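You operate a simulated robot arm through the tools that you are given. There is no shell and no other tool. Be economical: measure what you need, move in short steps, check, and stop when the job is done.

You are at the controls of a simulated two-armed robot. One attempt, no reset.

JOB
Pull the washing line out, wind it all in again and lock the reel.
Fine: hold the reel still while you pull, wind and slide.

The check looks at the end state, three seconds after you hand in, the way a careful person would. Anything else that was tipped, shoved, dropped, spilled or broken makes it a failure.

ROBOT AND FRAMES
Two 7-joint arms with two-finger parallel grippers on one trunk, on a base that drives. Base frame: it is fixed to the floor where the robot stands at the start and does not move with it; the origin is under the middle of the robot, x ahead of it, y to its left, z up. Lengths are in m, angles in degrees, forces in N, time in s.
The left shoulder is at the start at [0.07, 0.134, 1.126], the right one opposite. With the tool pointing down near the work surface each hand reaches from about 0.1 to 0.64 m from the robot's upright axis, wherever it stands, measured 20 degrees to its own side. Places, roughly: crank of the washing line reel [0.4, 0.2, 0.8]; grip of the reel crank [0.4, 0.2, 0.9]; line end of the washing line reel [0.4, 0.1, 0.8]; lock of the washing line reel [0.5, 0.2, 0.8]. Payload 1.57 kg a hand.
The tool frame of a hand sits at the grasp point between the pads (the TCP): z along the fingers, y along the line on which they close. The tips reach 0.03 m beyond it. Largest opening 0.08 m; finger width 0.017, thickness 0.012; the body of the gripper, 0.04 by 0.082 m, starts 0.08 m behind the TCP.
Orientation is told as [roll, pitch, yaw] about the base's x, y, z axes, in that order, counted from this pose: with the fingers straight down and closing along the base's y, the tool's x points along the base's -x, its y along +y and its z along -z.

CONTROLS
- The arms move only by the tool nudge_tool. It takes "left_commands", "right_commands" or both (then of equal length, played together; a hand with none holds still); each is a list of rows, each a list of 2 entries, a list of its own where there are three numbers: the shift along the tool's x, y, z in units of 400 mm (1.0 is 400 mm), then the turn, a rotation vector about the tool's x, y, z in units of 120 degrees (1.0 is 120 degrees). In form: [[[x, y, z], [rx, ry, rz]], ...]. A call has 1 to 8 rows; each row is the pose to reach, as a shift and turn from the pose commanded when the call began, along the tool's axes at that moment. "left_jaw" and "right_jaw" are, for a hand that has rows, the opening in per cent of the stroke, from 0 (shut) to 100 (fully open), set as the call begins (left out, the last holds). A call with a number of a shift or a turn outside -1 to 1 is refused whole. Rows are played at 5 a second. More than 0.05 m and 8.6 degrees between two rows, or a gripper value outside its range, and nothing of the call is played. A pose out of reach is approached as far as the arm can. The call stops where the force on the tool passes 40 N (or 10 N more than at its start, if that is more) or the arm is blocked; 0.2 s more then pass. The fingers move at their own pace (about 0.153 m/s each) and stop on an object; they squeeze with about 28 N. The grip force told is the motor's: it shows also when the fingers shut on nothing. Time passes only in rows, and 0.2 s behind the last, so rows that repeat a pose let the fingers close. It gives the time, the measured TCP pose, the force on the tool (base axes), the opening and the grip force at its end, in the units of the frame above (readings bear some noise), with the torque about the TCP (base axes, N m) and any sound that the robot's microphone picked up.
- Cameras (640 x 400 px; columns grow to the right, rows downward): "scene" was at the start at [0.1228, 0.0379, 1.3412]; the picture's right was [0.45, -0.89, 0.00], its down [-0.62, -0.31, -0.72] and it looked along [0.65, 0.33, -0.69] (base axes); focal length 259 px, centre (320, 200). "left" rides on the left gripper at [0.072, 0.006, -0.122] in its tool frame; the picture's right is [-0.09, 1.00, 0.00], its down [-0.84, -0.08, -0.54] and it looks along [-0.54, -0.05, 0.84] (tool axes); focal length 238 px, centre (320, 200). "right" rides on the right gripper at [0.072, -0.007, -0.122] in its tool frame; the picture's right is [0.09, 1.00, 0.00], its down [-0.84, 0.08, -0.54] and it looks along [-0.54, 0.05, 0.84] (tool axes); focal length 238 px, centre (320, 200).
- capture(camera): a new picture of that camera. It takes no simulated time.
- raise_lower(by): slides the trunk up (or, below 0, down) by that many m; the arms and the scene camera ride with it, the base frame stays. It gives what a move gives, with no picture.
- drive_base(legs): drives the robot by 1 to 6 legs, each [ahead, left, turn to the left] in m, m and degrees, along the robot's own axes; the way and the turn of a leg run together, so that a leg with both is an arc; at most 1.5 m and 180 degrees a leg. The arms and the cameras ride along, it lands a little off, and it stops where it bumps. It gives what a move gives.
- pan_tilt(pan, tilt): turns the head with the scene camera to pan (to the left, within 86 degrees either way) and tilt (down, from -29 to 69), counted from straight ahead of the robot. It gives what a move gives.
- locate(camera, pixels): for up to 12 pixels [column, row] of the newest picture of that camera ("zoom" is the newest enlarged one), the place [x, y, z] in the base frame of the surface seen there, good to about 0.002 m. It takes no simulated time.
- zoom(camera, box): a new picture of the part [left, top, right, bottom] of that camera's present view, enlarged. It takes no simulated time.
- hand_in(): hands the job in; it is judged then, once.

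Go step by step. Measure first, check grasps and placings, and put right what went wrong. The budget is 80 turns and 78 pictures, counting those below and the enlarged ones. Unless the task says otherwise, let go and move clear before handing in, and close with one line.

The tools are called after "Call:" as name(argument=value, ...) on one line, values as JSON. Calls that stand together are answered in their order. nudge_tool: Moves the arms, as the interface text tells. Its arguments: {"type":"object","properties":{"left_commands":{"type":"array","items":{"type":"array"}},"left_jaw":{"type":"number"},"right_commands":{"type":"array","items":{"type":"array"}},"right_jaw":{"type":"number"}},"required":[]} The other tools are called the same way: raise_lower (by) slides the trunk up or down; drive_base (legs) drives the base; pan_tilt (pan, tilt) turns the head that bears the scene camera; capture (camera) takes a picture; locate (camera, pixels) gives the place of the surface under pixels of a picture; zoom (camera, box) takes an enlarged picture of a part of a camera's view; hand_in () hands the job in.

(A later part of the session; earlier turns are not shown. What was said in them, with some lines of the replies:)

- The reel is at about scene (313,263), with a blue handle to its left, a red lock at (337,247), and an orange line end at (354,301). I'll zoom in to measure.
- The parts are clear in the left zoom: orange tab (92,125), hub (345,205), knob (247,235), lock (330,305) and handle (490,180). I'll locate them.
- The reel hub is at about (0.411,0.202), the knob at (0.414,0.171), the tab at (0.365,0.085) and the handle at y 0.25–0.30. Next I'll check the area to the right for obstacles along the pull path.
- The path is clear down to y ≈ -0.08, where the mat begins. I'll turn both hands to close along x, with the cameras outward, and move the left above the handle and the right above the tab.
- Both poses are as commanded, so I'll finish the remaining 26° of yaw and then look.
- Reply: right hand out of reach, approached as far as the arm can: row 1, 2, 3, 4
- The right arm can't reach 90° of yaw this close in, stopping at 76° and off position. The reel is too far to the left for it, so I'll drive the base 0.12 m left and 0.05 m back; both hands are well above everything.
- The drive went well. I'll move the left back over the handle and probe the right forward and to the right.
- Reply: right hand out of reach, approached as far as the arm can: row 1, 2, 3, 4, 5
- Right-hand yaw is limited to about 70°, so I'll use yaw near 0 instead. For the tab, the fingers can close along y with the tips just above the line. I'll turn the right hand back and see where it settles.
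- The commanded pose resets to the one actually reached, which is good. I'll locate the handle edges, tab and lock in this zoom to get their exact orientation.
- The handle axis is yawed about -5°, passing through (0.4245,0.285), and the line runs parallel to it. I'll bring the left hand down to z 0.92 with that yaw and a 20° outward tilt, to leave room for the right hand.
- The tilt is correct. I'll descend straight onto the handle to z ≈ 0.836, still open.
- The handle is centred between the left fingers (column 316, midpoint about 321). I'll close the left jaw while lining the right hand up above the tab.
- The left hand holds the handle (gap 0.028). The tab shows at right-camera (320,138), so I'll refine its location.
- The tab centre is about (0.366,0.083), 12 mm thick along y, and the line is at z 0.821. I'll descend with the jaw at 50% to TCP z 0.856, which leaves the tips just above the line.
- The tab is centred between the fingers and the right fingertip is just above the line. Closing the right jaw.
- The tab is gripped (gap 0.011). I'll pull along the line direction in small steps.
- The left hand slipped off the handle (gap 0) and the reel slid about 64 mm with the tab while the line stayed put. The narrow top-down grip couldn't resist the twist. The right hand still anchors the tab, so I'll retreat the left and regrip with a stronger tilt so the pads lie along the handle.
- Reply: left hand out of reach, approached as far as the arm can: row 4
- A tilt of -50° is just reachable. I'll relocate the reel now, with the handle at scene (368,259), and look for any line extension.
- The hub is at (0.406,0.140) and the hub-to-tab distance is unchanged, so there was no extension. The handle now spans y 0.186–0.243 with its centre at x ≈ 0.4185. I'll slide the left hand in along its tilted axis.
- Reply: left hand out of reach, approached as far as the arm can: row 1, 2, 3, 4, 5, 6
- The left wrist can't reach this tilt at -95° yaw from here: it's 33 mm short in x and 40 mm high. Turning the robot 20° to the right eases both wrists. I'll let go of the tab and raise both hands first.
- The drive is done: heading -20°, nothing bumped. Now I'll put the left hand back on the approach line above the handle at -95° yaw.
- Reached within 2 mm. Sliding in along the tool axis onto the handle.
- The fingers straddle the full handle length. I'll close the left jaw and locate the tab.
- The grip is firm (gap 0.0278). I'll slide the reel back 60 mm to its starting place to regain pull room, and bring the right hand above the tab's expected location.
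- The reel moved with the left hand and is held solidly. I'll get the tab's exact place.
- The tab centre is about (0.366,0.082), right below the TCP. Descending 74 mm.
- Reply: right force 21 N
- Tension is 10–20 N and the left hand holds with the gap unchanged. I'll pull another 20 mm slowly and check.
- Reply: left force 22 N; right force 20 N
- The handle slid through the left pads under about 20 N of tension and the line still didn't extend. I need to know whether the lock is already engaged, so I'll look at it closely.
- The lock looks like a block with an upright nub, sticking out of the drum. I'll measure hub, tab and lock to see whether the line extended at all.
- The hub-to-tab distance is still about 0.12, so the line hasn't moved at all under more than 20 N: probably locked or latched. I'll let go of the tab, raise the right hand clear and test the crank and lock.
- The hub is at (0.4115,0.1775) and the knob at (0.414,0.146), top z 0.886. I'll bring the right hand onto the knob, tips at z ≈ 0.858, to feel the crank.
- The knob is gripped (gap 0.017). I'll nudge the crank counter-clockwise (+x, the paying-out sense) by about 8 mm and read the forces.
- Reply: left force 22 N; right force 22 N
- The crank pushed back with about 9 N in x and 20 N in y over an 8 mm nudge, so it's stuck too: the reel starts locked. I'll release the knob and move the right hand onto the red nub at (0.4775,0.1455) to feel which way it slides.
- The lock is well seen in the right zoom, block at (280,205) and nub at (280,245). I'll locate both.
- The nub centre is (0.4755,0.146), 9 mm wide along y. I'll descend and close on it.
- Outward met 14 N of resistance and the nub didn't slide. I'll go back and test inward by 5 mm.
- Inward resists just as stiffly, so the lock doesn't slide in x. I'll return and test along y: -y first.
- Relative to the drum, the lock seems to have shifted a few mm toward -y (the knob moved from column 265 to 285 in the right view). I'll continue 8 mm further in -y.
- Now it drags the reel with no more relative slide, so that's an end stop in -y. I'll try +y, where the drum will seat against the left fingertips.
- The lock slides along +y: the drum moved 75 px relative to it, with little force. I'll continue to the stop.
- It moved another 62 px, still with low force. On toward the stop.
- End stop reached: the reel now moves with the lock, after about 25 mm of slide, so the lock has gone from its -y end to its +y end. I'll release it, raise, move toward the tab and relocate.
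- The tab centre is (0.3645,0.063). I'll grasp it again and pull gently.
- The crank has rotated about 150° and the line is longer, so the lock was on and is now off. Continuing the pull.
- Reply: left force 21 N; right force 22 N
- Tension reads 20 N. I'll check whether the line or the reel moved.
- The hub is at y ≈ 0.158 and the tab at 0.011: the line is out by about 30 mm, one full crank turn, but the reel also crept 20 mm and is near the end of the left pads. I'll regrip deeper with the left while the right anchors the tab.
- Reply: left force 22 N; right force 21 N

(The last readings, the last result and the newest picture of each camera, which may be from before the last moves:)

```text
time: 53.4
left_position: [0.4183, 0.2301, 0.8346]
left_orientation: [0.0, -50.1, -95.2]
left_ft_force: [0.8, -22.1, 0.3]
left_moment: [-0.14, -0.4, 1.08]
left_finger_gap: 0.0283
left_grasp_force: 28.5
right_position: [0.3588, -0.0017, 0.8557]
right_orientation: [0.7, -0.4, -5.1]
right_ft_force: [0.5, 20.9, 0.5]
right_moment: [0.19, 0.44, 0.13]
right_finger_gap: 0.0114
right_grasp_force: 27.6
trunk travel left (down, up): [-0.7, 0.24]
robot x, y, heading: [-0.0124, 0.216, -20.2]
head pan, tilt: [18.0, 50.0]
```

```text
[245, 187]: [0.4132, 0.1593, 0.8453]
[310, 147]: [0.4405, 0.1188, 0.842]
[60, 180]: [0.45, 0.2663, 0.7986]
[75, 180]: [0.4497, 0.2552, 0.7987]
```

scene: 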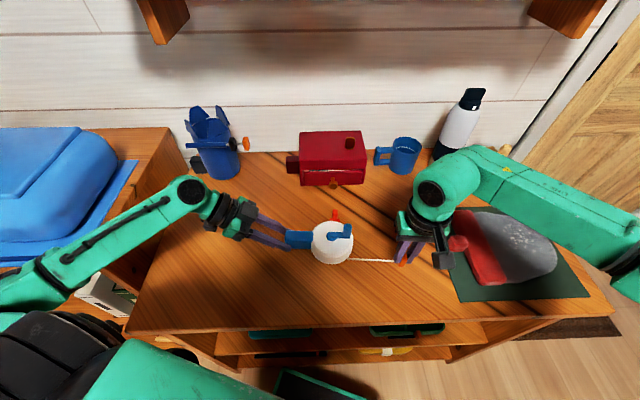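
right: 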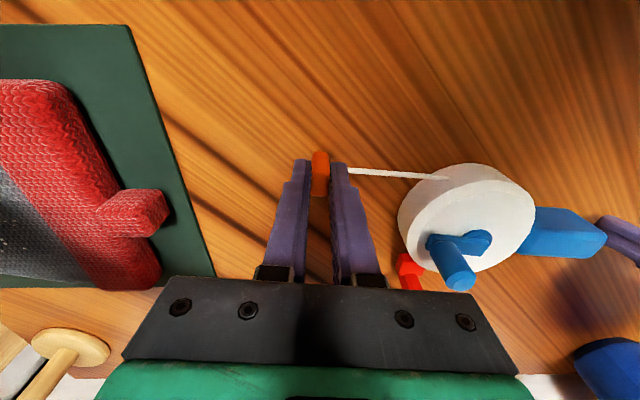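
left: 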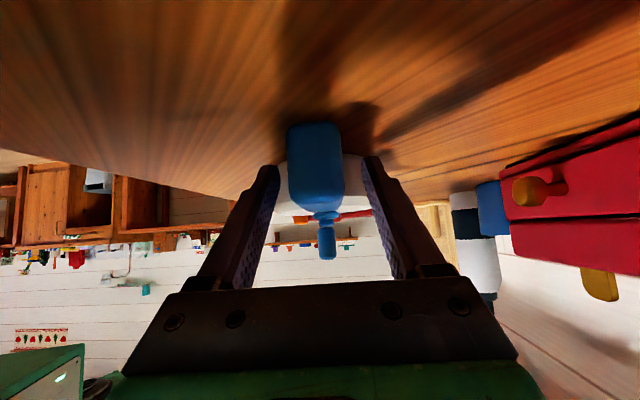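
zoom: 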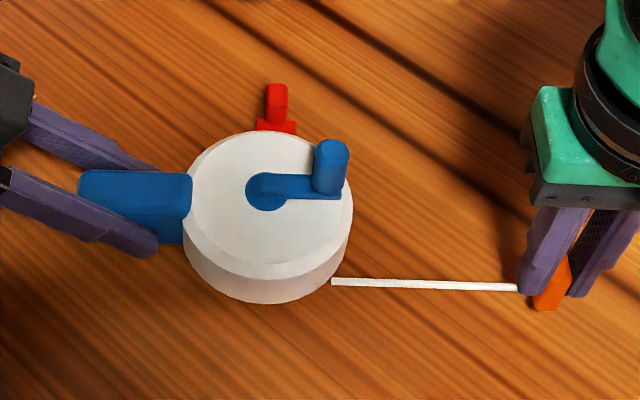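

The crank angle is unchanged and the tension is 21 N with the reel creeping, so the line is at its end stop, about 30 mm or one full turn out. Next comes winding in clockwise; first the knob and hub locations from this zoom.

Call:
locate(camera="zoom", pixels=[[332, 147], [265, 185], [277, 90], [290, 188], [257, 200], [130, 180]])

Call:
nudge_tool(right_commands=[[[0, 0.02, 0], [0, 0, 0]], [[0, 0.02, 0], [0, 0, 0]], [[0, 0.02, -0.08], [0, 0, 0]], [[0, 0.02, -0.16], [0, 0, 0]], [[0, 0.02, -0.23], [0, 0, 0]]], right_jaw=50)

Call:
zoom(camera="scene", box=[270, 190, 430, 290])

Call:
locate(camera="zoom", pixels=[[332, 147], [265, 185], [277, 90], [550, 270], [560, 290], [257, 200], [550, 285]])

```text
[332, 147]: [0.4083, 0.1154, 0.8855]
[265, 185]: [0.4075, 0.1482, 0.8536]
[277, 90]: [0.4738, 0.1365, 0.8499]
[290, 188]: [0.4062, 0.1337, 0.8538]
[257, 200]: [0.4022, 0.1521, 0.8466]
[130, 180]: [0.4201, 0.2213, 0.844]
```

```text
time: 54.6
left_position: [0.4172, 0.2311, 0.8351]
left_orientation: [-0.1, -50.0, -95.2]
left_ft_force: [-0.4, 0.3, 0.3]
left_moment: [0.18, 0.01, -0.02]
left_finger_gap: 0.0281
left_grasp_force: 28.0
right_position: [0.3581, 0.004, 0.948]
right_orientation: [0.5, -0.4, -5.1]
right_ft_force: [-0.2, -0.3, 0.5]
right_moment: [-0.02, -0.01, -0.03]
right_finger_gap: 0.04
right_grasp_force: 0.1
trunk travel left (down, up): [-0.7, 0.24]
robot x, y, heading: [-0.0173, 0.2142, -20.3]
head pan, tilt: [18.0, 50.0]
```

```text
4.00 times, centred on (350, 240) of scene
```

zoom: 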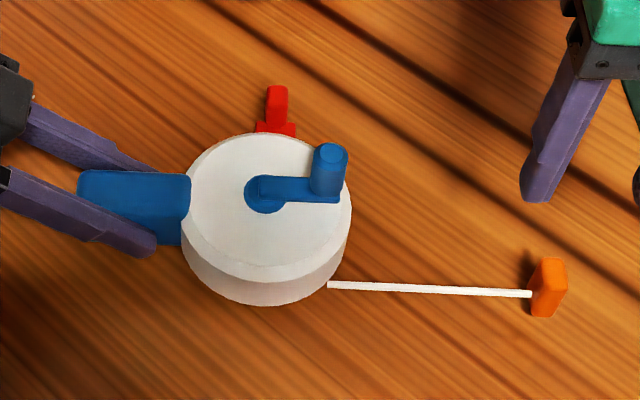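

```text
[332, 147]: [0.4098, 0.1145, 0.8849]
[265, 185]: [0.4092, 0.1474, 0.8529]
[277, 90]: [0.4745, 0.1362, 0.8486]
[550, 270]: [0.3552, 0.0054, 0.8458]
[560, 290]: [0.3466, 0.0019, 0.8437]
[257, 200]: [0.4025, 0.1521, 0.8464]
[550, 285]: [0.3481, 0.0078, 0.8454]
```

The hub is at about (0.4065,0.1465), the knob at (0.4095,0.115) and the tab at y 0.004 (30 mm out). I'll move the right hand onto the knob and grip.

Call:
nudge_tool(right_commands=[[[-0.026, 0.072, 0], [0, 0, 0]], [[-0.052, 0.144, 0], [0, 0, 0]], [[-0.078, 0.216, 0], [0, 0, 0]], [[-0.104, 0.285, 0], [0, 0, 0]], [[-0.104, 0.285, 0.05], [0, 0, 0]], [[-0.104, 0.285, 0.1], [0, 0, 0]], [[-0.104, 0.285, 0.15], [0, 0, 0]]])

Call:
nudge_tool(right_commands=[[[0, 0, 0], [0, 0, 0]], [[0, 0, 0], [0, 0, 0]], [[0, 0, 0], [0, 0, 0]]], right_jaw=0)

```text
time: 56.2
left_position: [0.4175, 0.2311, 0.8341]
left_orientation: [-0.1, -50.0, -95.2]
left_ft_force: [0.2, -0.7, -0.4]
left_moment: [0.21, -0.01, -0.01]
left_finger_gap: 0.0276
left_grasp_force: 27.8
right_position: [0.4108, 0.1139, 0.8885]
right_orientation: [0.6, -0.4, -5.0]
right_ft_force: [0.1, 0.1, -0.3]
right_moment: [-0.01, -0.01, -0.04]
right_finger_gap: 0.0399
right_grasp_force: 0.1
trunk travel left (down, up): [-0.7, 0.24]
robot x, y, heading: [-0.0152, 0.2142, -20.0]
head pan, tilt: [18.0, 50.0]
```

```text
time: 57.0
left_position: [0.419, 0.2306, 0.8345]
left_orientation: [0.0, -50.0, -95.2]
left_ft_force: [-0.8, -7.7, 0.4]
left_moment: [0.64, -0.02, -0.08]
left_finger_gap: 0.0276
left_grasp_force: 28.0
right_position: [0.4114, 0.1135, 0.888]
right_orientation: [0.7, -0.4, -5.1]
right_ft_force: [1.3, 7.9, 0.5]
right_moment: [-0.3, -0.07, -0.05]
right_finger_gap: 0.0171
right_grasp_force: 28.1
trunk travel left (down, up): [-0.7, 0.24]
robot x, y, heading: [-0.0133, 0.2117, -20.2]
head pan, tilt: [18.0, 50.0]
```

The knob is gripped (gap 0.017), with my centre about 3 mm too far in -y, which I'll fold in. I'll turn the crank the first 60° clockwise and read the forces.

Call:
nudge_tool(right_commands=[[[0.021, 0.0065, 0], [0, 0, 0]], [[0.041, 0.012, 0], [0, 0, 0]], [[0.059, 0.023, 0], [0, 0, 0]], [[0.074, 0.0375, 0], [0, 0, 0]]])

Call:
zoom(camera="scene", box=[270, 190, 430, 290])

```text
time: 58.0
left_position: [0.415, 0.2318, 0.8336]
left_orientation: [-0.1, -49.6, -95.2]
left_ft_force: [-10.6, 23.0, -2.7]
left_moment: [0.5, 0.54, -1.77]
left_finger_gap: 0.0313
left_grasp_force: 28.0
right_position: [0.3838, 0.1289, 0.8888]
right_orientation: [0.3, -0.7, -5.2]
right_ft_force: [9.8, -29.6, 15.8]
right_moment: [-1.3, -0.82, -0.17]
right_finger_gap: 0.0185
right_grasp_force: 28.0
trunk travel left (down, up): [-0.7, 0.24]
robot x, y, heading: [-0.0146, 0.2153, -20.2]
head pan, tilt: [18.0, 50.0]
```

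```text
4.00 times, centred on (350, 240) of scene
```

zoom: 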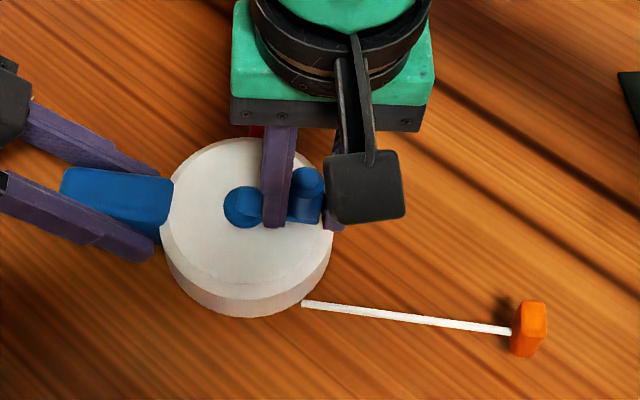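

The crank resisted clockwise and the reel itself yawed instead (left moment -1.8, line tilted in view). It's at its limit that way, so winding in must be counter-clockwise. I'll retrace to straighten the reel and check.

Call:
nudge_tool(right_commands=[[[-0.015, -0.0145, 0], [0, 0, 0]], [[-0.033, -0.0255, 0], [0, 0, 0]], [[-0.053, -0.031, 0], [0, 0, 0]], [[-0.074, -0.032, 0], [0, 0, 0]], [[-0.074, -0.032, 0], [0, 0, 0]]])

Call:
zoom(camera="scene", box=[270, 190, 430, 290])

```text
time: 59.2
left_position: [0.4163, 0.2297, 0.8353]
left_orientation: [0.1, -50.2, -95.2]
left_ft_force: [4.9, -19.8, 6.2]
left_moment: [-0.17, -0.32, 0.57]
left_finger_gap: 0.0269
left_grasp_force: 27.9
right_position: [0.4109, 0.1177, 0.8879]
right_orientation: [0.8, -0.4, -4.9]
right_ft_force: [-4.5, 20.5, -8.8]
right_moment: [0.43, 0.6, 0.15]
right_finger_gap: 0.0169
right_grasp_force: 28.0
trunk travel left (down, up): [-0.7, 0.24]
robot x, y, heading: [-0.0151, 0.2133, -20.2]
head pan, tilt: [18.0, 50.0]
```

```text
4.00 times, centred on (350, 240) of scene
```

zoom: 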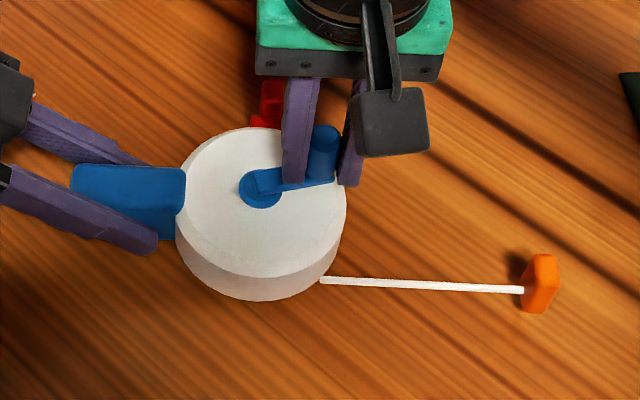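

The reel is straight again and the crank is now slightly counter-clockwise of before, so that direction yields. I'll get the exact hub and knob now.

Call:
locate(camera="zoom", pixels=[[258, 178], [255, 195], [246, 188], [323, 130], [320, 135], [271, 90], [100, 175], [545, 262], [270, 150], [215, 180]])

```text
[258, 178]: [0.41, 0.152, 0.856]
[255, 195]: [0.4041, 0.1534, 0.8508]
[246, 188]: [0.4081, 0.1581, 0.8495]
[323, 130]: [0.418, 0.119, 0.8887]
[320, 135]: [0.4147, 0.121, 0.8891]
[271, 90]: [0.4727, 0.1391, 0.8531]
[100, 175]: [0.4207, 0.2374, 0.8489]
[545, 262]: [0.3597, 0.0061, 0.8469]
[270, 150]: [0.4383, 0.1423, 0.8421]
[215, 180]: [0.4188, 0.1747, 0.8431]
```

The hub is about (0.4065,0.151) and the knob about (0.415,0.1205). I'll crank counter-clockwise about 60° along the arc and check.

Call:
nudge_tool(right_commands=[[[-0.0265, 0.0235, 0], [0, 0, 0]], [[-0.042, 0.037, 0], [0, 0, 0]], [[-0.053, 0.055, 0], [0, 0, 0]], [[-0.059, 0.075, 0], [0, 0, 0]]])

Call:
zoom(camera="scene", box=[270, 190, 430, 290])

```text
time: 60.2
left_position: [0.4192, 0.2308, 0.8346]
left_orientation: [0.1, -50.0, -95.3]
left_ft_force: [10.3, -0.2, 8.4]
left_moment: [-0.78, -0.24, 0.82]
left_finger_gap: 0.0278
left_grasp_force: 28.1
right_position: [0.4382, 0.1443, 0.8895]
right_orientation: [0.5, -0.3, -5.1]
right_ft_force: [-9.5, 1.1, -10.0]
right_moment: [0.05, 0.58, 0.02]
right_finger_gap: 0.0166
right_grasp_force: 27.7
trunk travel left (down, up): [-0.7, 0.24]
robot x, y, heading: [-0.0115, 0.2145, -20.1]
head pan, tilt: [18.0, 50.0]
```

```text
4.00 times, centred on (350, 240) of scene
```

zoom: 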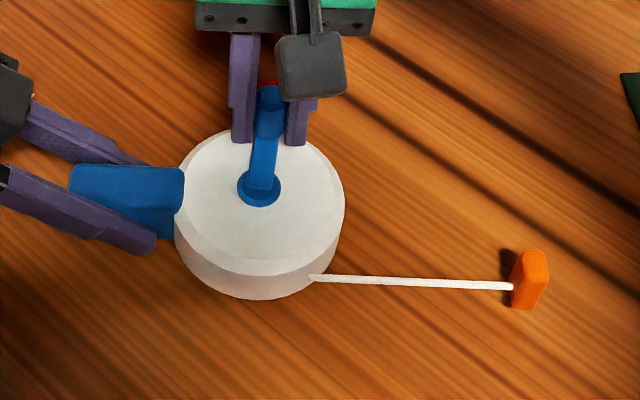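

The crank turned cleanly, the reel stayed put and the tab came in. Continuing counter-clockwise over the far side, about 120°.

Call:
nudge_tool(right_commands=[[[0.0035, 0.019, 0.001], [0, 0, 0]], [[0.008, 0.039, 0.002], [0, 0, 0]], [[0.017, 0.0575, 0.002], [0, 0, 0]], [[0.031, 0.0725, 0.002], [0, 0, 0]], [[0.0485, 0.0835, 0.002], [0, 0, 0]], [[0.068, 0.0895, 0.002], [0, 0, 0]], [[0.089, 0.0905, 0.002], [0, 0, 0]], [[0.109, 0.086, 0.002], [0, 0, 0]]])

Call:
zoom(camera="scene", box=[270, 190, 430, 290])

```text
time: 62.0
left_position: [0.4179, 0.2309, 0.8338]
left_orientation: [-0.3, -50.1, -95.1]
left_ft_force: [-2.6, 8.7, 9.5]
left_moment: [-0.38, 0.0, -0.27]
left_finger_gap: 0.0277
left_grasp_force: 27.6
right_position: [0.3974, 0.1822, 0.8893]
right_orientation: [0.4, -0.6, -5.2]
right_ft_force: [3.3, -9.7, -11.8]
right_moment: [-0.57, 0.0, -0.06]
right_finger_gap: 0.0169
right_grasp_force: 28.0
trunk travel left (down, up): [-0.7, 0.24]
robot x, y, heading: [-0.0147, 0.2163, -20.3]
head pan, tilt: [18.0, 50.0]
```

```text
4.00 times, centred on (350, 240) of scene
```

zoom: 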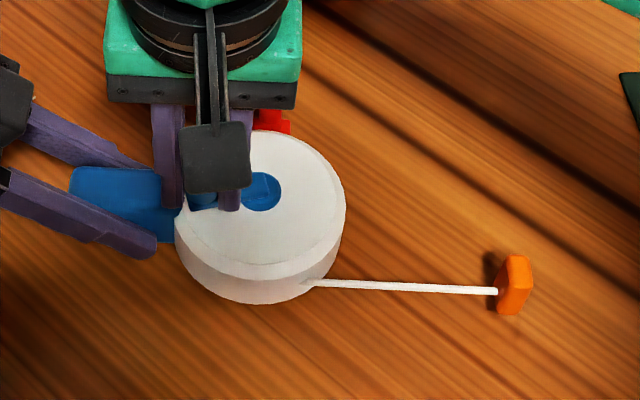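

It's turning well (tab now at column 515). Continuing around the near side.

Call:
nudge_tool(right_commands=[[[0.018, -0.012, 0.002], [0, 0, 0]], [[0.033, -0.026, 0.003], [0, 0, 0]], [[0.044, -0.043, 0.003], [0, 0, 0]], [[0.05, -0.0625, 0.003], [0, 0, 0]], [[0.051, -0.083, 0.003], [0, 0, 0]], [[0.047, -0.103, 0.003], [0, 0, 0]], [[0.037, -0.1215, 0.003], [0, 0, 0]], [[0.023, -0.137, 0.003], [0, 0, 0]]])

Call:
zoom(camera="scene", box=[270, 190, 430, 290])

```text
time: 63.8
left_position: [0.4188, 0.2297, 0.834]
left_orientation: [0.1, -49.9, -95.2]
left_ft_force: [8.2, 8.2, -10.6]
left_moment: [0.27, -0.26, 0.66]
left_finger_gap: 0.0277
left_grasp_force: 28.0
right_position: [0.3839, 0.1274, 0.887]
right_orientation: [0.3, -0.3, -5.3]
right_ft_force: [-8.7, -8.7, 7.3]
right_moment: [0.36, 0.43, -0.05]
right_finger_gap: 0.0172
right_grasp_force: 28.2
trunk travel left (down, up): [-0.7, 0.24]
robot x, y, heading: [-0.0124, 0.2156, -20.4]
head pan, tilt: [18.0, 50.0]
```

```text
4.00 times, centred on (350, 240) of scene
```

zoom: 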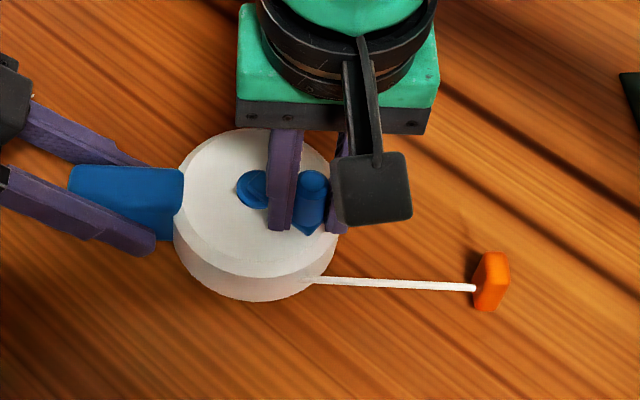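

Nearly a full turn. I'll finish toward the original crank angle (about 278°) and check the end stop.

Call:
nudge_tool(right_commands=[[[-0.0165, -0.0125, 0], [0, 0, 0]], [[-0.0355, -0.0185, 0], [0, 0, 0]], [[-0.056, -0.0195, 0], [0, 0, 0]], [[-0.067, -0.018, 0], [0, 0, 0]]])

Call:
zoom(camera="scene", box=[270, 190, 430, 290])

Call:
locate(camera="zoom", pixels=[[485, 262], [490, 275], [480, 275], [250, 188], [259, 195], [320, 150], [130, 175]])

```text
time: 64.8
left_position: [0.4163, 0.2305, 0.8339]
left_orientation: [-0.3, -50.0, -95.1]
left_ft_force: [0.4, 6.6, -4.3]
left_moment: [-0.14, 0.01, -0.13]
left_finger_gap: 0.0279
left_grasp_force: 28.0
right_position: [0.4106, 0.1187, 0.8862]
right_orientation: [0.6, -0.5, -5.1]
right_ft_force: [0.6, -5.9, 1.4]
right_moment: [0.16, -0.15, -0.04]
right_finger_gap: 0.0172
right_grasp_force: 28.0
trunk travel left (down, up): [-0.7, 0.24]
robot x, y, heading: [-0.0153, 0.2114, -20.2]
head pan, tilt: [18.0, 50.0]
```

```text
4.00 times, centred on (350, 240) of scene
```

zoom: 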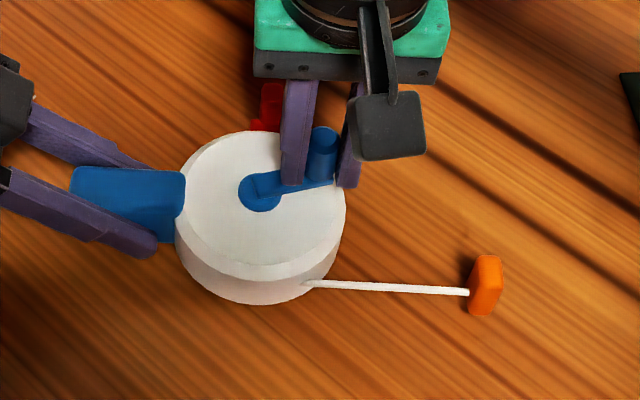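

```text
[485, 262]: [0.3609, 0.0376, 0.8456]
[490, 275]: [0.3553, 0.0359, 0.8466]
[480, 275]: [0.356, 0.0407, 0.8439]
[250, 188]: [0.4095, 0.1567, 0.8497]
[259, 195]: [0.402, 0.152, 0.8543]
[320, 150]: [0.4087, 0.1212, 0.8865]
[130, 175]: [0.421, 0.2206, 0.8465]
```

Hub-to-tab is about 0.1135 m, at or just inside the starting length, so the line looks fully in. I'll press a little further counter-clockwise to confirm the stop.

Call:
nudge_tool(right_commands=[[[-0.0155, 0.0055, 0], [0, 0, 0]], [[-0.03, 0.014, 0], [0, 0, 0]]])

Call:
zoom(camera="scene", box=[270, 190, 430, 290])

Call:
locate(camera="zoom", pixels=[[485, 262], [490, 275], [478, 275], [470, 292], [130, 175]])

```text
time: 65.4
left_position: [0.4171, 0.2302, 0.8349]
left_orientation: [-0.1, -50.1, -95.2]
left_ft_force: [-1.3, 3.8, -2.4]
left_moment: [-0.16, 0.21, -0.16]
left_finger_gap: 0.0278
left_grasp_force: 27.8
right_position: [0.4226, 0.1222, 0.8868]
right_orientation: [0.6, -0.5, -5.0]
right_ft_force: [1.5, -2.9, -0.7]
right_moment: [0.19, -0.34, -0.04]
right_finger_gap: 0.0169
right_grasp_force: 27.9
trunk travel left (down, up): [-0.7, 0.24]
robot x, y, heading: [-0.0156, 0.2137, -20.2]
head pan, tilt: [18.0, 50.0]
```

```text
4.00 times, centred on (350, 240) of scene
```

zoom: 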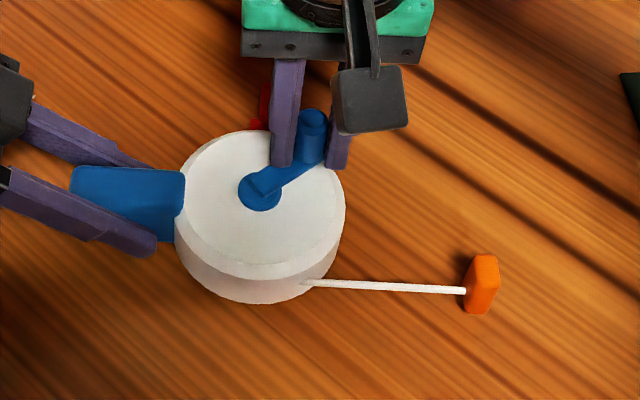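

```text
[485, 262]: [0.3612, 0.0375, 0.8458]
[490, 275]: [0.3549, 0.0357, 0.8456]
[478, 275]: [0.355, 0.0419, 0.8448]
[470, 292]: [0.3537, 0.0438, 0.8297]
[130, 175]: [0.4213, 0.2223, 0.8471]
```

The crank keeps turning and the tab keeps coming in (column 485 to 480), so there's no stop yet: the line wasn't fully in at the start. I'll keep cranking in half turns until it stops.

Call:
nudge_tool(right_commands=[[[-0.02, 0.023, 0], [0, 0, 0]], [[-0.0305, 0.052, 0], [0, 0, 0]], [[-0.029, 0.083, 0], [0, 0, 0]], [[-0.0155, 0.1105, 0], [0, 0, 0]], [[0.0075, 0.131, 0], [0, 0, 0]], [[0.0365, 0.141, 0], [0, 0, 0]], [[0.067, 0.139, 0], [0, 0, 0]], [[0.095, 0.126, 0], [0, 0, 0]]])

Call:
zoom(camera="scene", box=[270, 190, 430, 290])

```text
time: 67.2
left_position: [0.4185, 0.2313, 0.8335]
left_orientation: [0.1, -49.9, -95.3]
left_ft_force: [1.2, -4.4, -4.7]
left_moment: [0.1, 0.21, 0.18]
left_finger_gap: 0.0278
left_grasp_force: 28.0
right_position: [0.389, 0.1782, 0.8875]
right_orientation: [0.6, -0.4, -5.1]
right_ft_force: [-1.6, 4.0, 3.3]
right_moment: [0.43, -0.21, 0.02]
right_finger_gap: 0.0167
right_grasp_force: 28.3
trunk travel left (down, up): [-0.7, 0.24]
robot x, y, heading: [-0.0135, 0.2152, -20.3]
head pan, tilt: [18.0, 50.0]
```

```text
4.00 times, centred on (350, 240) of scene
```

zoom: 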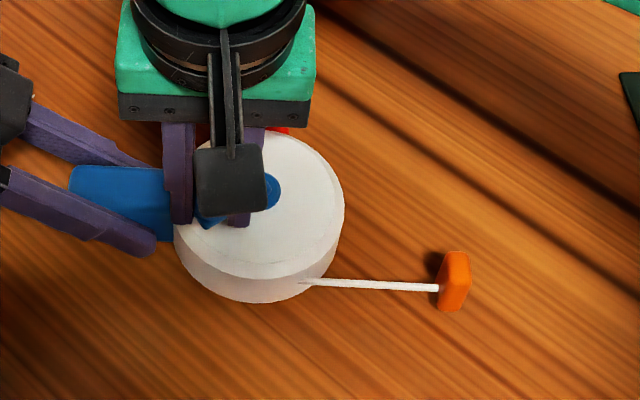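

The tab moved in another 27 px with low forces and the reel held still. Next half turn.

Call:
nudge_tool(right_commands=[[[0.02, -0.023, 0], [0, 0, 0]], [[0.0305, -0.052, 0], [0, 0, 0]], [[0.029, -0.083, 0], [0, 0, 0]], [[0.0155, -0.1105, 0], [0, 0, 0]], [[-0.0075, -0.131, 0], [0, 0, 0]], [[-0.0365, -0.141, 0], [0, 0, 0]], [[-0.067, -0.139, 0], [0, 0, 0]], [[-0.095, -0.126, 0], [0, 0, 0]]])

Call:
nudge_tool(right_commands=[[[-0.02, 0.023, 0], [0, 0, 0]], [[-0.0305, 0.052, 0], [0, 0, 0]], [[-0.029, 0.083, 0], [0, 0, 0]], [[-0.0155, 0.1105, 0], [0, 0, 0]], [[0.0075, 0.131, 0], [0, 0, 0]], [[0.0365, 0.141, 0], [0, 0, 0]], [[0.067, 0.139, 0], [0, 0, 0]], [[0.095, 0.126, 0], [0, 0, 0]]])

Call:
zoom(camera="scene", box=[270, 190, 430, 290])

```text
time: 69.0
left_position: [0.4177, 0.2311, 0.8334]
left_orientation: [-0.2, -50.0, -95.1]
left_ft_force: [0.5, 0.2, -5.1]
left_moment: [0.28, -0.1, 0.07]
left_finger_gap: 0.0278
left_grasp_force: 28.0
right_position: [0.4241, 0.1239, 0.8877]
right_orientation: [0.6, -0.4, -5.0]
right_ft_force: [-0.2, -1.1, 3.7]
right_moment: [0.23, 0.14, 0.02]
right_finger_gap: 0.0168
right_grasp_force: 27.9
trunk travel left (down, up): [-0.7, 0.24]
robot x, y, heading: [-0.0102, 0.2132, -20.1]
head pan, tilt: [18.0, 50.0]
```

```text
time: 70.8
left_position: [0.4184, 0.2316, 0.8344]
left_orientation: [0.0, -50.0, -95.2]
left_ft_force: [0.7, -3.9, -4.6]
left_moment: [0.18, 0.29, 0.17]
left_finger_gap: 0.0278
left_grasp_force: 27.6
right_position: [0.3882, 0.1772, 0.8871]
right_orientation: [0.7, -0.5, -5.0]
right_ft_force: [-0.6, 4.1, 3.2]
right_moment: [0.34, -0.34, 0.03]
right_finger_gap: 0.017
right_grasp_force: 27.9
trunk travel left (down, up): [-0.7, 0.24]
robot x, y, heading: [-0.0136, 0.213, -20.3]
head pan, tilt: [18.0, 50.0]
```

```text
4.00 times, centred on (350, 240) of scene
```

zoom: 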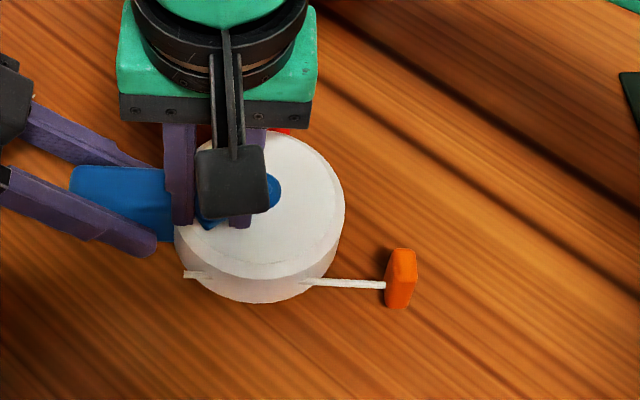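

The tab is now at column 400, with about another turn of visible line. Continuing half a turn at a time, watching for the stop.

Call:
nudge_tool(right_commands=[[[0.02, -0.023, 0], [0, 0, 0]], [[0.0305, -0.052, 0], [0, 0, 0]], [[0.029, -0.083, 0], [0, 0, 0]], [[0.0155, -0.1105, 0], [0, 0, 0]], [[-0.0075, -0.131, 0], [0, 0, 0]], [[-0.0365, -0.141, 0], [0, 0, 0]], [[-0.067, -0.139, 0], [0, 0, 0]], [[-0.095, -0.126, 0], [0, 0, 0]]])

Call:
zoom(camera="scene", box=[270, 190, 430, 290])

```text
time: 72.6
left_position: [0.4196, 0.2319, 0.8355]
left_orientation: [0.5, -49.7, -95.4]
left_ft_force: [14.8, 20.3, -2.1]
left_moment: [-0.15, -0.47, 1.5]
left_finger_gap: 0.0306
left_grasp_force: 28.2
right_position: [0.4213, 0.1211, 0.8871]
right_orientation: [0.1, -0.4, -5.3]
right_ft_force: [-11.8, -20.9, 6.7]
right_moment: [-0.72, 0.82, -0.01]
right_finger_gap: 0.0172
right_grasp_force: 28.6
trunk travel left (down, up): [-0.7, 0.24]
robot x, y, heading: [-0.0122, 0.2143, -20.3]
head pan, tilt: [18.0, 50.0]
```

```text
4.00 times, centred on (350, 240) of scene
```

zoom: 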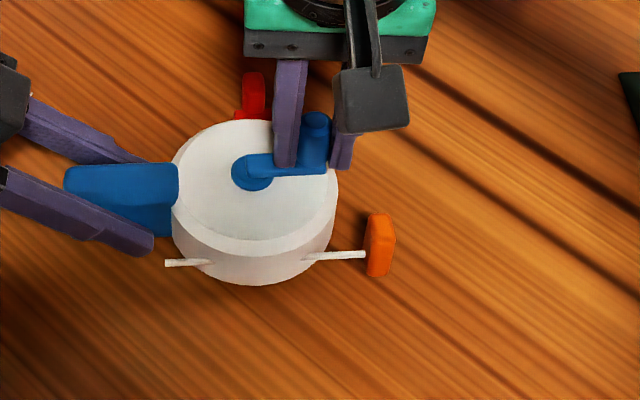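

A stop now: 20 N, left moment +1.5, and the reel just begins to yaw, so the line is fully wound in. I'll release the knob, which lets the left grip square the reel up, then raise and look.

Call:
nudge_tool(right_commands=[[[0.01, -0.002, 0], [0, 0, 0]], [[0.01, -0.002, 0], [0, 0, 0]], [[0.01, -0.002, -0.08], [0, 0, 0]], [[0.01, -0.002, -0.15], [0, 0, 0]], [[-0.05, 0.0, -0.17], [0, 0, 0]], [[-0.11, 0.03, -0.17], [0, 0, 0]]], right_jaw=45)

Call:
zoom(camera="right", box=[180, 20, 500, 220])

Call:
locate(camera="right", pixels=[[320, 100]])

```text
time: 74.0
left_position: [0.418, 0.2316, 0.8335]
left_orientation: [-0.1, -50.1, -95.2]
left_ft_force: [1.2, -0.4, -2.7]
left_moment: [0.17, 0.01, 0.02]
left_finger_gap: 0.0276
left_grasp_force: 27.4
right_position: [0.4658, 0.133, 0.9553]
right_orientation: [0.5, -0.4, -5.1]
right_ft_force: [0.4, 0.9, 0.6]
right_moment: [0.0, 0.0, 0.02]
right_finger_gap: 0.0361
right_grasp_force: 0.0
trunk travel left (down, up): [-0.7, 0.24]
robot x, y, heading: [-0.0135, 0.2145, -20.1]
head pan, tilt: [18.0, 50.0]
```

```text
2.00 times, centred on (340, 120) of right
```

zoom: 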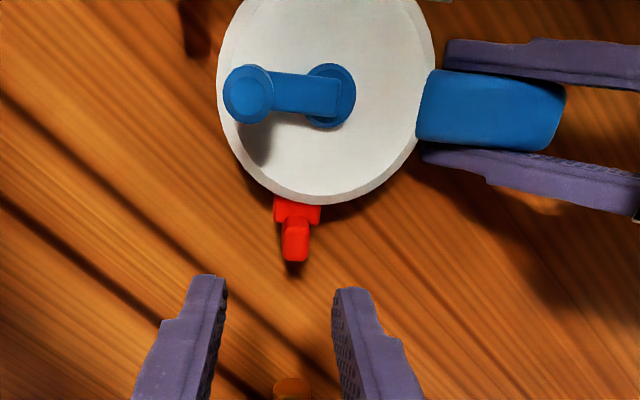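

```text
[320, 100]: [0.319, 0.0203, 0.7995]
```

The reel is square again (gap 0.0276). I'll locate the lock nub at (295,235).

Call:
locate(camera="zoom", pixels=[[295, 225], [296, 255], [286, 240], [306, 240], [280, 210], [315, 210], [248, 90], [330, 88], [330, 72], [540, 110]])

```text
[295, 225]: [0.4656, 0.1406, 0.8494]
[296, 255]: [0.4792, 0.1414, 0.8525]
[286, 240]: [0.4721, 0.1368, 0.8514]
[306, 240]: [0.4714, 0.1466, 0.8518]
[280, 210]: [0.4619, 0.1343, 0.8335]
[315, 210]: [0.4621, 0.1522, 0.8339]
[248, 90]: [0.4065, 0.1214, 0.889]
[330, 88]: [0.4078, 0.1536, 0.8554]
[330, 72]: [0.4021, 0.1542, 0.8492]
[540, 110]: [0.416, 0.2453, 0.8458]
```

The nub centre is (0.4725,0.1415). I'll grasp it and slide it back -y (its original locked end), first 16 mm.

Call:
nudge_tool(right_commands=[[[-0.015, 0.0225, 0.05], [0, 0, 0]], [[-0.015, 0.0225, 0.1], [0, 0, 0]], [[-0.015, 0.0225, 0.16], [0, 0, 0]], [[-0.015, 0.0225, 0.2225], [0, 0, 0]]])

Call:
nudge_tool(right_commands=[[[0, 0, 0], [0, 0, 0]], [[0, 0, 0], [0, 0, 0]], [[0, 0, 0], [0, 0, 0]]], right_jaw=0)

Call:
nudge_tool(right_commands=[[[0, -0.008, 0], [0, 0, 0]], [[0, -0.016, 0], [0, 0, 0]], [[0, -0.024, 0], [0, 0, 0]], [[0, -0.032, 0], [0, 0, 0]], [[0, -0.04, 0], [0, 0, 0]]])

Call:
zoom(camera="right", box=[220, 20, 480, 220])

```text
time: 75.0
left_position: [0.4174, 0.231, 0.8342]
left_orientation: [0.0, -49.9, -95.2]
left_ft_force: [0.4, 0.2, -2.2]
left_moment: [0.19, -0.03, 0.0]
left_finger_gap: 0.0277
left_grasp_force: 28.0
right_position: [0.4735, 0.1413, 0.8667]
right_orientation: [0.5, -0.4, -5.2]
right_ft_force: [0.3, 0.1, 0.2]
right_moment: [0.0, 0.01, 0.0]
right_finger_gap: 0.0361
right_grasp_force: 0.0
trunk travel left (down, up): [-0.7, 0.24]
robot x, y, heading: [-0.0103, 0.2151, -20.1]
head pan, tilt: [18.0, 50.0]
```

```text
time: 75.8
left_position: [0.4169, 0.2312, 0.8341]
left_orientation: [0.0, -50.0, -95.2]
left_ft_force: [-0.5, 0.7, 0.0]
left_moment: [0.13, -0.06, -0.05]
left_finger_gap: 0.0278
left_grasp_force: 28.4
right_position: [0.4734, 0.1394, 0.8671]
right_orientation: [0.5, -0.3, -5.0]
right_ft_force: [1.2, -0.9, 0.5]
right_moment: [-0.26, -0.11, -0.05]
right_finger_gap: 0.0116
right_grasp_force: 28.1
trunk travel left (down, up): [-0.7, 0.24]
robot x, y, heading: [-0.0122, 0.2137, -20.3]
head pan, tilt: [18.0, 50.0]
```

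```text
time: 77.0
left_position: [0.4177, 0.2318, 0.8334]
left_orientation: [0.0, -49.8, -95.2]
left_ft_force: [2.0, 0.6, -7.0]
left_moment: [0.82, -0.17, 0.23]
left_finger_gap: 0.0276
left_grasp_force: 28.2
right_position: [0.4725, 0.1256, 0.867]
right_orientation: [0.7, -0.3, -5.1]
right_ft_force: [-1.5, 0.3, 5.0]
right_moment: [-0.11, 0.47, 0.03]
right_finger_gap: 0.0114
right_grasp_force: 28.3
trunk travel left (down, up): [-0.7, 0.24]
robot x, y, heading: [-0.0122, 0.2124, -20.0]
head pan, tilt: [18.0, 50.0]
```

```text
2.00 times, centred on (350, 120) of right
```

zoom: 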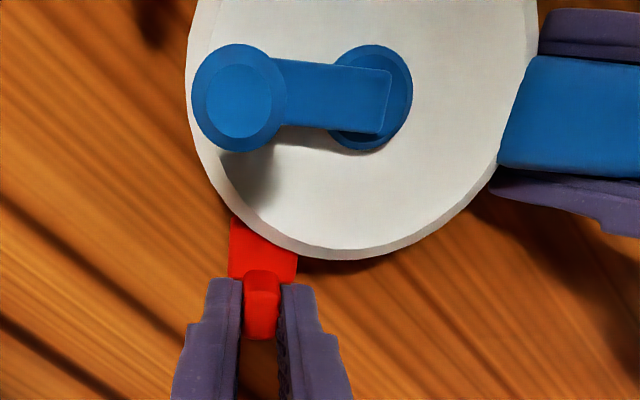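

It slid freely: the hub is at column 370, against about 410 in the original locked pose. I'll push 11 mm further to the stop.

Call:
nudge_tool(right_commands=[[[0, -0.007, 0], [0, 0, 0]], [[0, -0.014, 0], [0, 0, 0]], [[0, -0.021, 0], [0, 0, 0]], [[0, -0.027, 0], [0, 0, 0]]])

Call:
zoom(camera="right", box=[220, 20, 480, 220])

```text
time: 78.0
left_position: [0.4191, 0.2303, 0.8342]
left_orientation: [0.0, -50.1, -95.2]
left_ft_force: [2.3, -8.3, -4.2]
left_moment: [0.67, 0.07, -0.18]
left_finger_gap: 0.0279
left_grasp_force: 28.1
right_position: [0.4714, 0.116, 0.8668]
right_orientation: [0.7, -0.4, -5.0]
right_ft_force: [-1.2, 8.5, 2.6]
right_moment: [0.0, 0.12, -0.04]
right_finger_gap: 0.0115
right_grasp_force: 27.7
trunk travel left (down, up): [-0.7, 0.24]
robot x, y, heading: [-0.0102, 0.2153, -20.2]
head pan, tilt: [18.0, 50.0]
```

```text
2.00 times, centred on (350, 120) of right
```

zoom: 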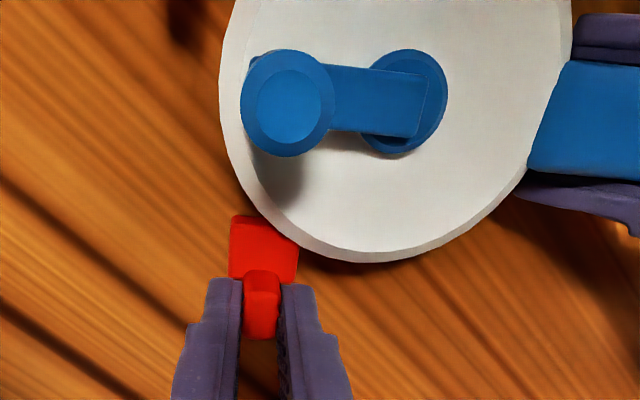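

The view matches the original locked pose (knob at column 285) and an 8.5 N stop is felt. I'll press 2 mm more, then release and lift the right hand.

Call:
nudge_tool(right_commands=[[[0, -0.005, 0], [0, 0, 0]], [[0, -0.005, 0], [0, 0, 0]], [[0, 0.0, 0], [0, 0, 0]]])

Call:
nudge_tool(right_commands=[[[0, 0, 0], [0, 0, 0]], [[0, 0, -0.05], [0, 0, 0]], [[0, 0, -0.12], [0, 0, 0]], [[0, 0, -0.2], [0, 0, 0]], [[0, -0.08, -0.25], [0, 0, 0]], [[0, -0.16, -0.25], [0, 0, 0]], [[0, -0.25, -0.25], [0, 0, 0]]], right_jaw=45)

Call:
nudge_tool(left_commands=[[[0.013, 0, -0.016], [0, 0, 0]], [[0.027, 0, -0.032], [0, 0, 0]], [[0.04, 0, -0.048], [0, 0, 0]], [[0.054, 0, -0.064], [0, 0, 0]], [[0.067, 0, -0.08], [0, 0, 0]], [[0.08, 0, -0.096], [0, 0, 0]], [[0.085, 0, -0.092], [0, 0, 0]]])

Call:
zoom(camera="scene", box=[240, 180, 400, 280])

Call:
locate(camera="zoom", pixels=[[330, 200], [320, 230], [390, 180], [300, 240], [360, 140]])

```text
time: 78.8
left_position: [0.4179, 0.2313, 0.8349]
left_orientation: [0.0, -50.1, -95.1]
left_ft_force: [2.8, -14.1, -3.0]
left_moment: [0.44, 0.16, -0.41]
left_finger_gap: 0.028
left_grasp_force: 28.0
right_position: [0.4719, 0.1131, 0.8659]
right_orientation: [0.5, -0.5, -5.1]
right_ft_force: [-3.3, 14.1, -0.1]
right_moment: [0.19, -0.04, 0.0]
right_finger_gap: 0.0114
right_grasp_force: 28.2
trunk travel left (down, up): [-0.7, 0.24]
robot x, y, heading: [-0.0148, 0.2164, -19.9]
head pan, tilt: [18.0, 50.0]
```

```text
time: 80.4
left_position: [0.4176, 0.2301, 0.8337]
left_orientation: [0.1, -49.9, -95.2]
left_ft_force: [0.1, -1.2, -3.0]
left_moment: [0.15, -0.06, 0.01]
left_finger_gap: 0.0279
left_grasp_force: 27.5
right_position: [0.4617, 0.0114, 0.9648]
right_orientation: [0.7, -0.4, -5.0]
right_ft_force: [0.4, 0.2, 0.0]
right_moment: [0.03, -0.02, -0.02]
right_finger_gap: 0.036
right_grasp_force: 0.1
trunk travel left (down, up): [-0.7, 0.24]
robot x, y, heading: [-0.0132, 0.2126, -20.3]
head pan, tilt: [18.0, 50.0]
```

```text
time: 82.0
left_position: [0.4217, 0.2802, 0.8319]
left_orientation: [-0.1, -49.9, -95.2]
left_ft_force: [0.1, 0.1, -1.4]
left_moment: [0.14, -0.02, -0.02]
left_finger_gap: 0.0276
left_grasp_force: 28.1
right_position: [0.4616, 0.0128, 0.9654]
right_orientation: [0.5, -0.4, -5.0]
right_ft_force: [-0.4, -0.6, -0.9]
right_moment: [0.01, 0.01, 0.02]
right_finger_gap: 0.0358
right_grasp_force: 0.0
trunk travel left (down, up): [-0.7, 0.24]
robot x, y, heading: [-0.0112, 0.216, -20.3]
head pan, tilt: [18.0, 50.0]
```

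```text
4.00 times, centred on (320, 230) of scene
```

zoom: 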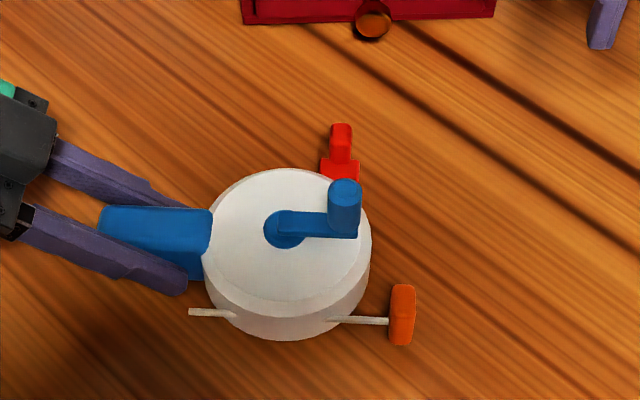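

```text
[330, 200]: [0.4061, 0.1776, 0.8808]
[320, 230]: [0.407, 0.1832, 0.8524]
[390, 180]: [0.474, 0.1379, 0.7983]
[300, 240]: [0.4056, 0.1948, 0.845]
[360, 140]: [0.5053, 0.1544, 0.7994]
```

The line is in to its stop, the lock is at the engaged end, and the reel is back near its start spot (hub y ≈ 0.203). I'll release the handle and back the left hand out along its axis.

Call:
nudge_tool(left_commands=[[[0, 0, 0], [0, 0, 0]], [[0, 0, 0], [0, 0, 0]], [[0, 0, -0.06], [0, 0, 0]], [[0, 0, -0.12], [0, 0, 0]], [[0, 0, -0.18], [0, 0, 0]], [[0, 0, -0.24], [0, 0, 0]]], left_jaw=60)

Call:
capture(camera="scene")

Call:
zoom(camera="scene", box=[240, 180, 400, 280])

Call:
locate(camera="zoom", pixels=[[340, 132], [343, 190], [285, 225], [405, 295], [332, 170]])

```text
time: 83.4
left_position: [0.4277, 0.3547, 0.8929]
left_orientation: [0.0, -50.0, -95.1]
left_ft_force: [0.0, 0.6, 0.0]
left_moment: [0.02, -0.01, 0.0]
left_finger_gap: 0.0479
left_grasp_force: 0.0
right_position: [0.463, 0.0141, 0.9654]
right_orientation: [0.5, -0.4, -5.1]
right_ft_force: [0.0, -0.2, 0.1]
right_moment: [0.0, -0.02, 0.03]
right_finger_gap: 0.0357
right_grasp_force: 0.0
trunk travel left (down, up): [-0.7, 0.24]
robot x, y, heading: [-0.0135, 0.2125, -20.1]
head pan, tilt: [18.0, 50.0]
```

```text
7 pictures are left
```

scene: 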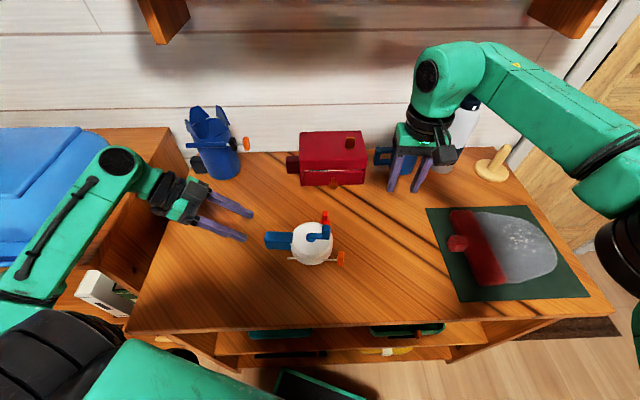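

```text
4.00 times, centred on (320, 230) of scene
```

zoom: 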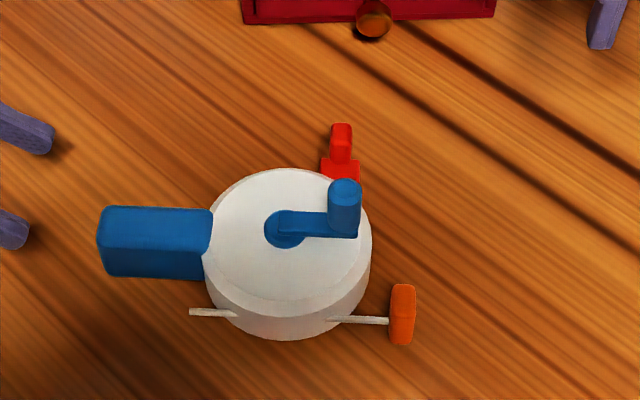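

```text
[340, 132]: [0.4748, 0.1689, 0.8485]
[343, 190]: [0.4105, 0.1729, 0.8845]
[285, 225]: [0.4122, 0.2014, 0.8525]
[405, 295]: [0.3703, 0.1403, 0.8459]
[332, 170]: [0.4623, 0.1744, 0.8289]
```

The reel sits flat at its starting spot with the tab wound in against the reel's stop (y 0.140) and the lock nub back at its engaged offset (-0.033 from the hub). Nothing else has moved and both hands are clear, so I'm handing in.

Call:
hand_in()

```text
The job is handed in.
```

I pulled the line out to its end stop, wound it fully in, and slid the lock back to its engaged end; the job is handed in. The reel started locked, so I had to unlock it before the line would pull. It crept about 60 mm in all when my grip on the handle slipped, so I slid it back to its starting place.
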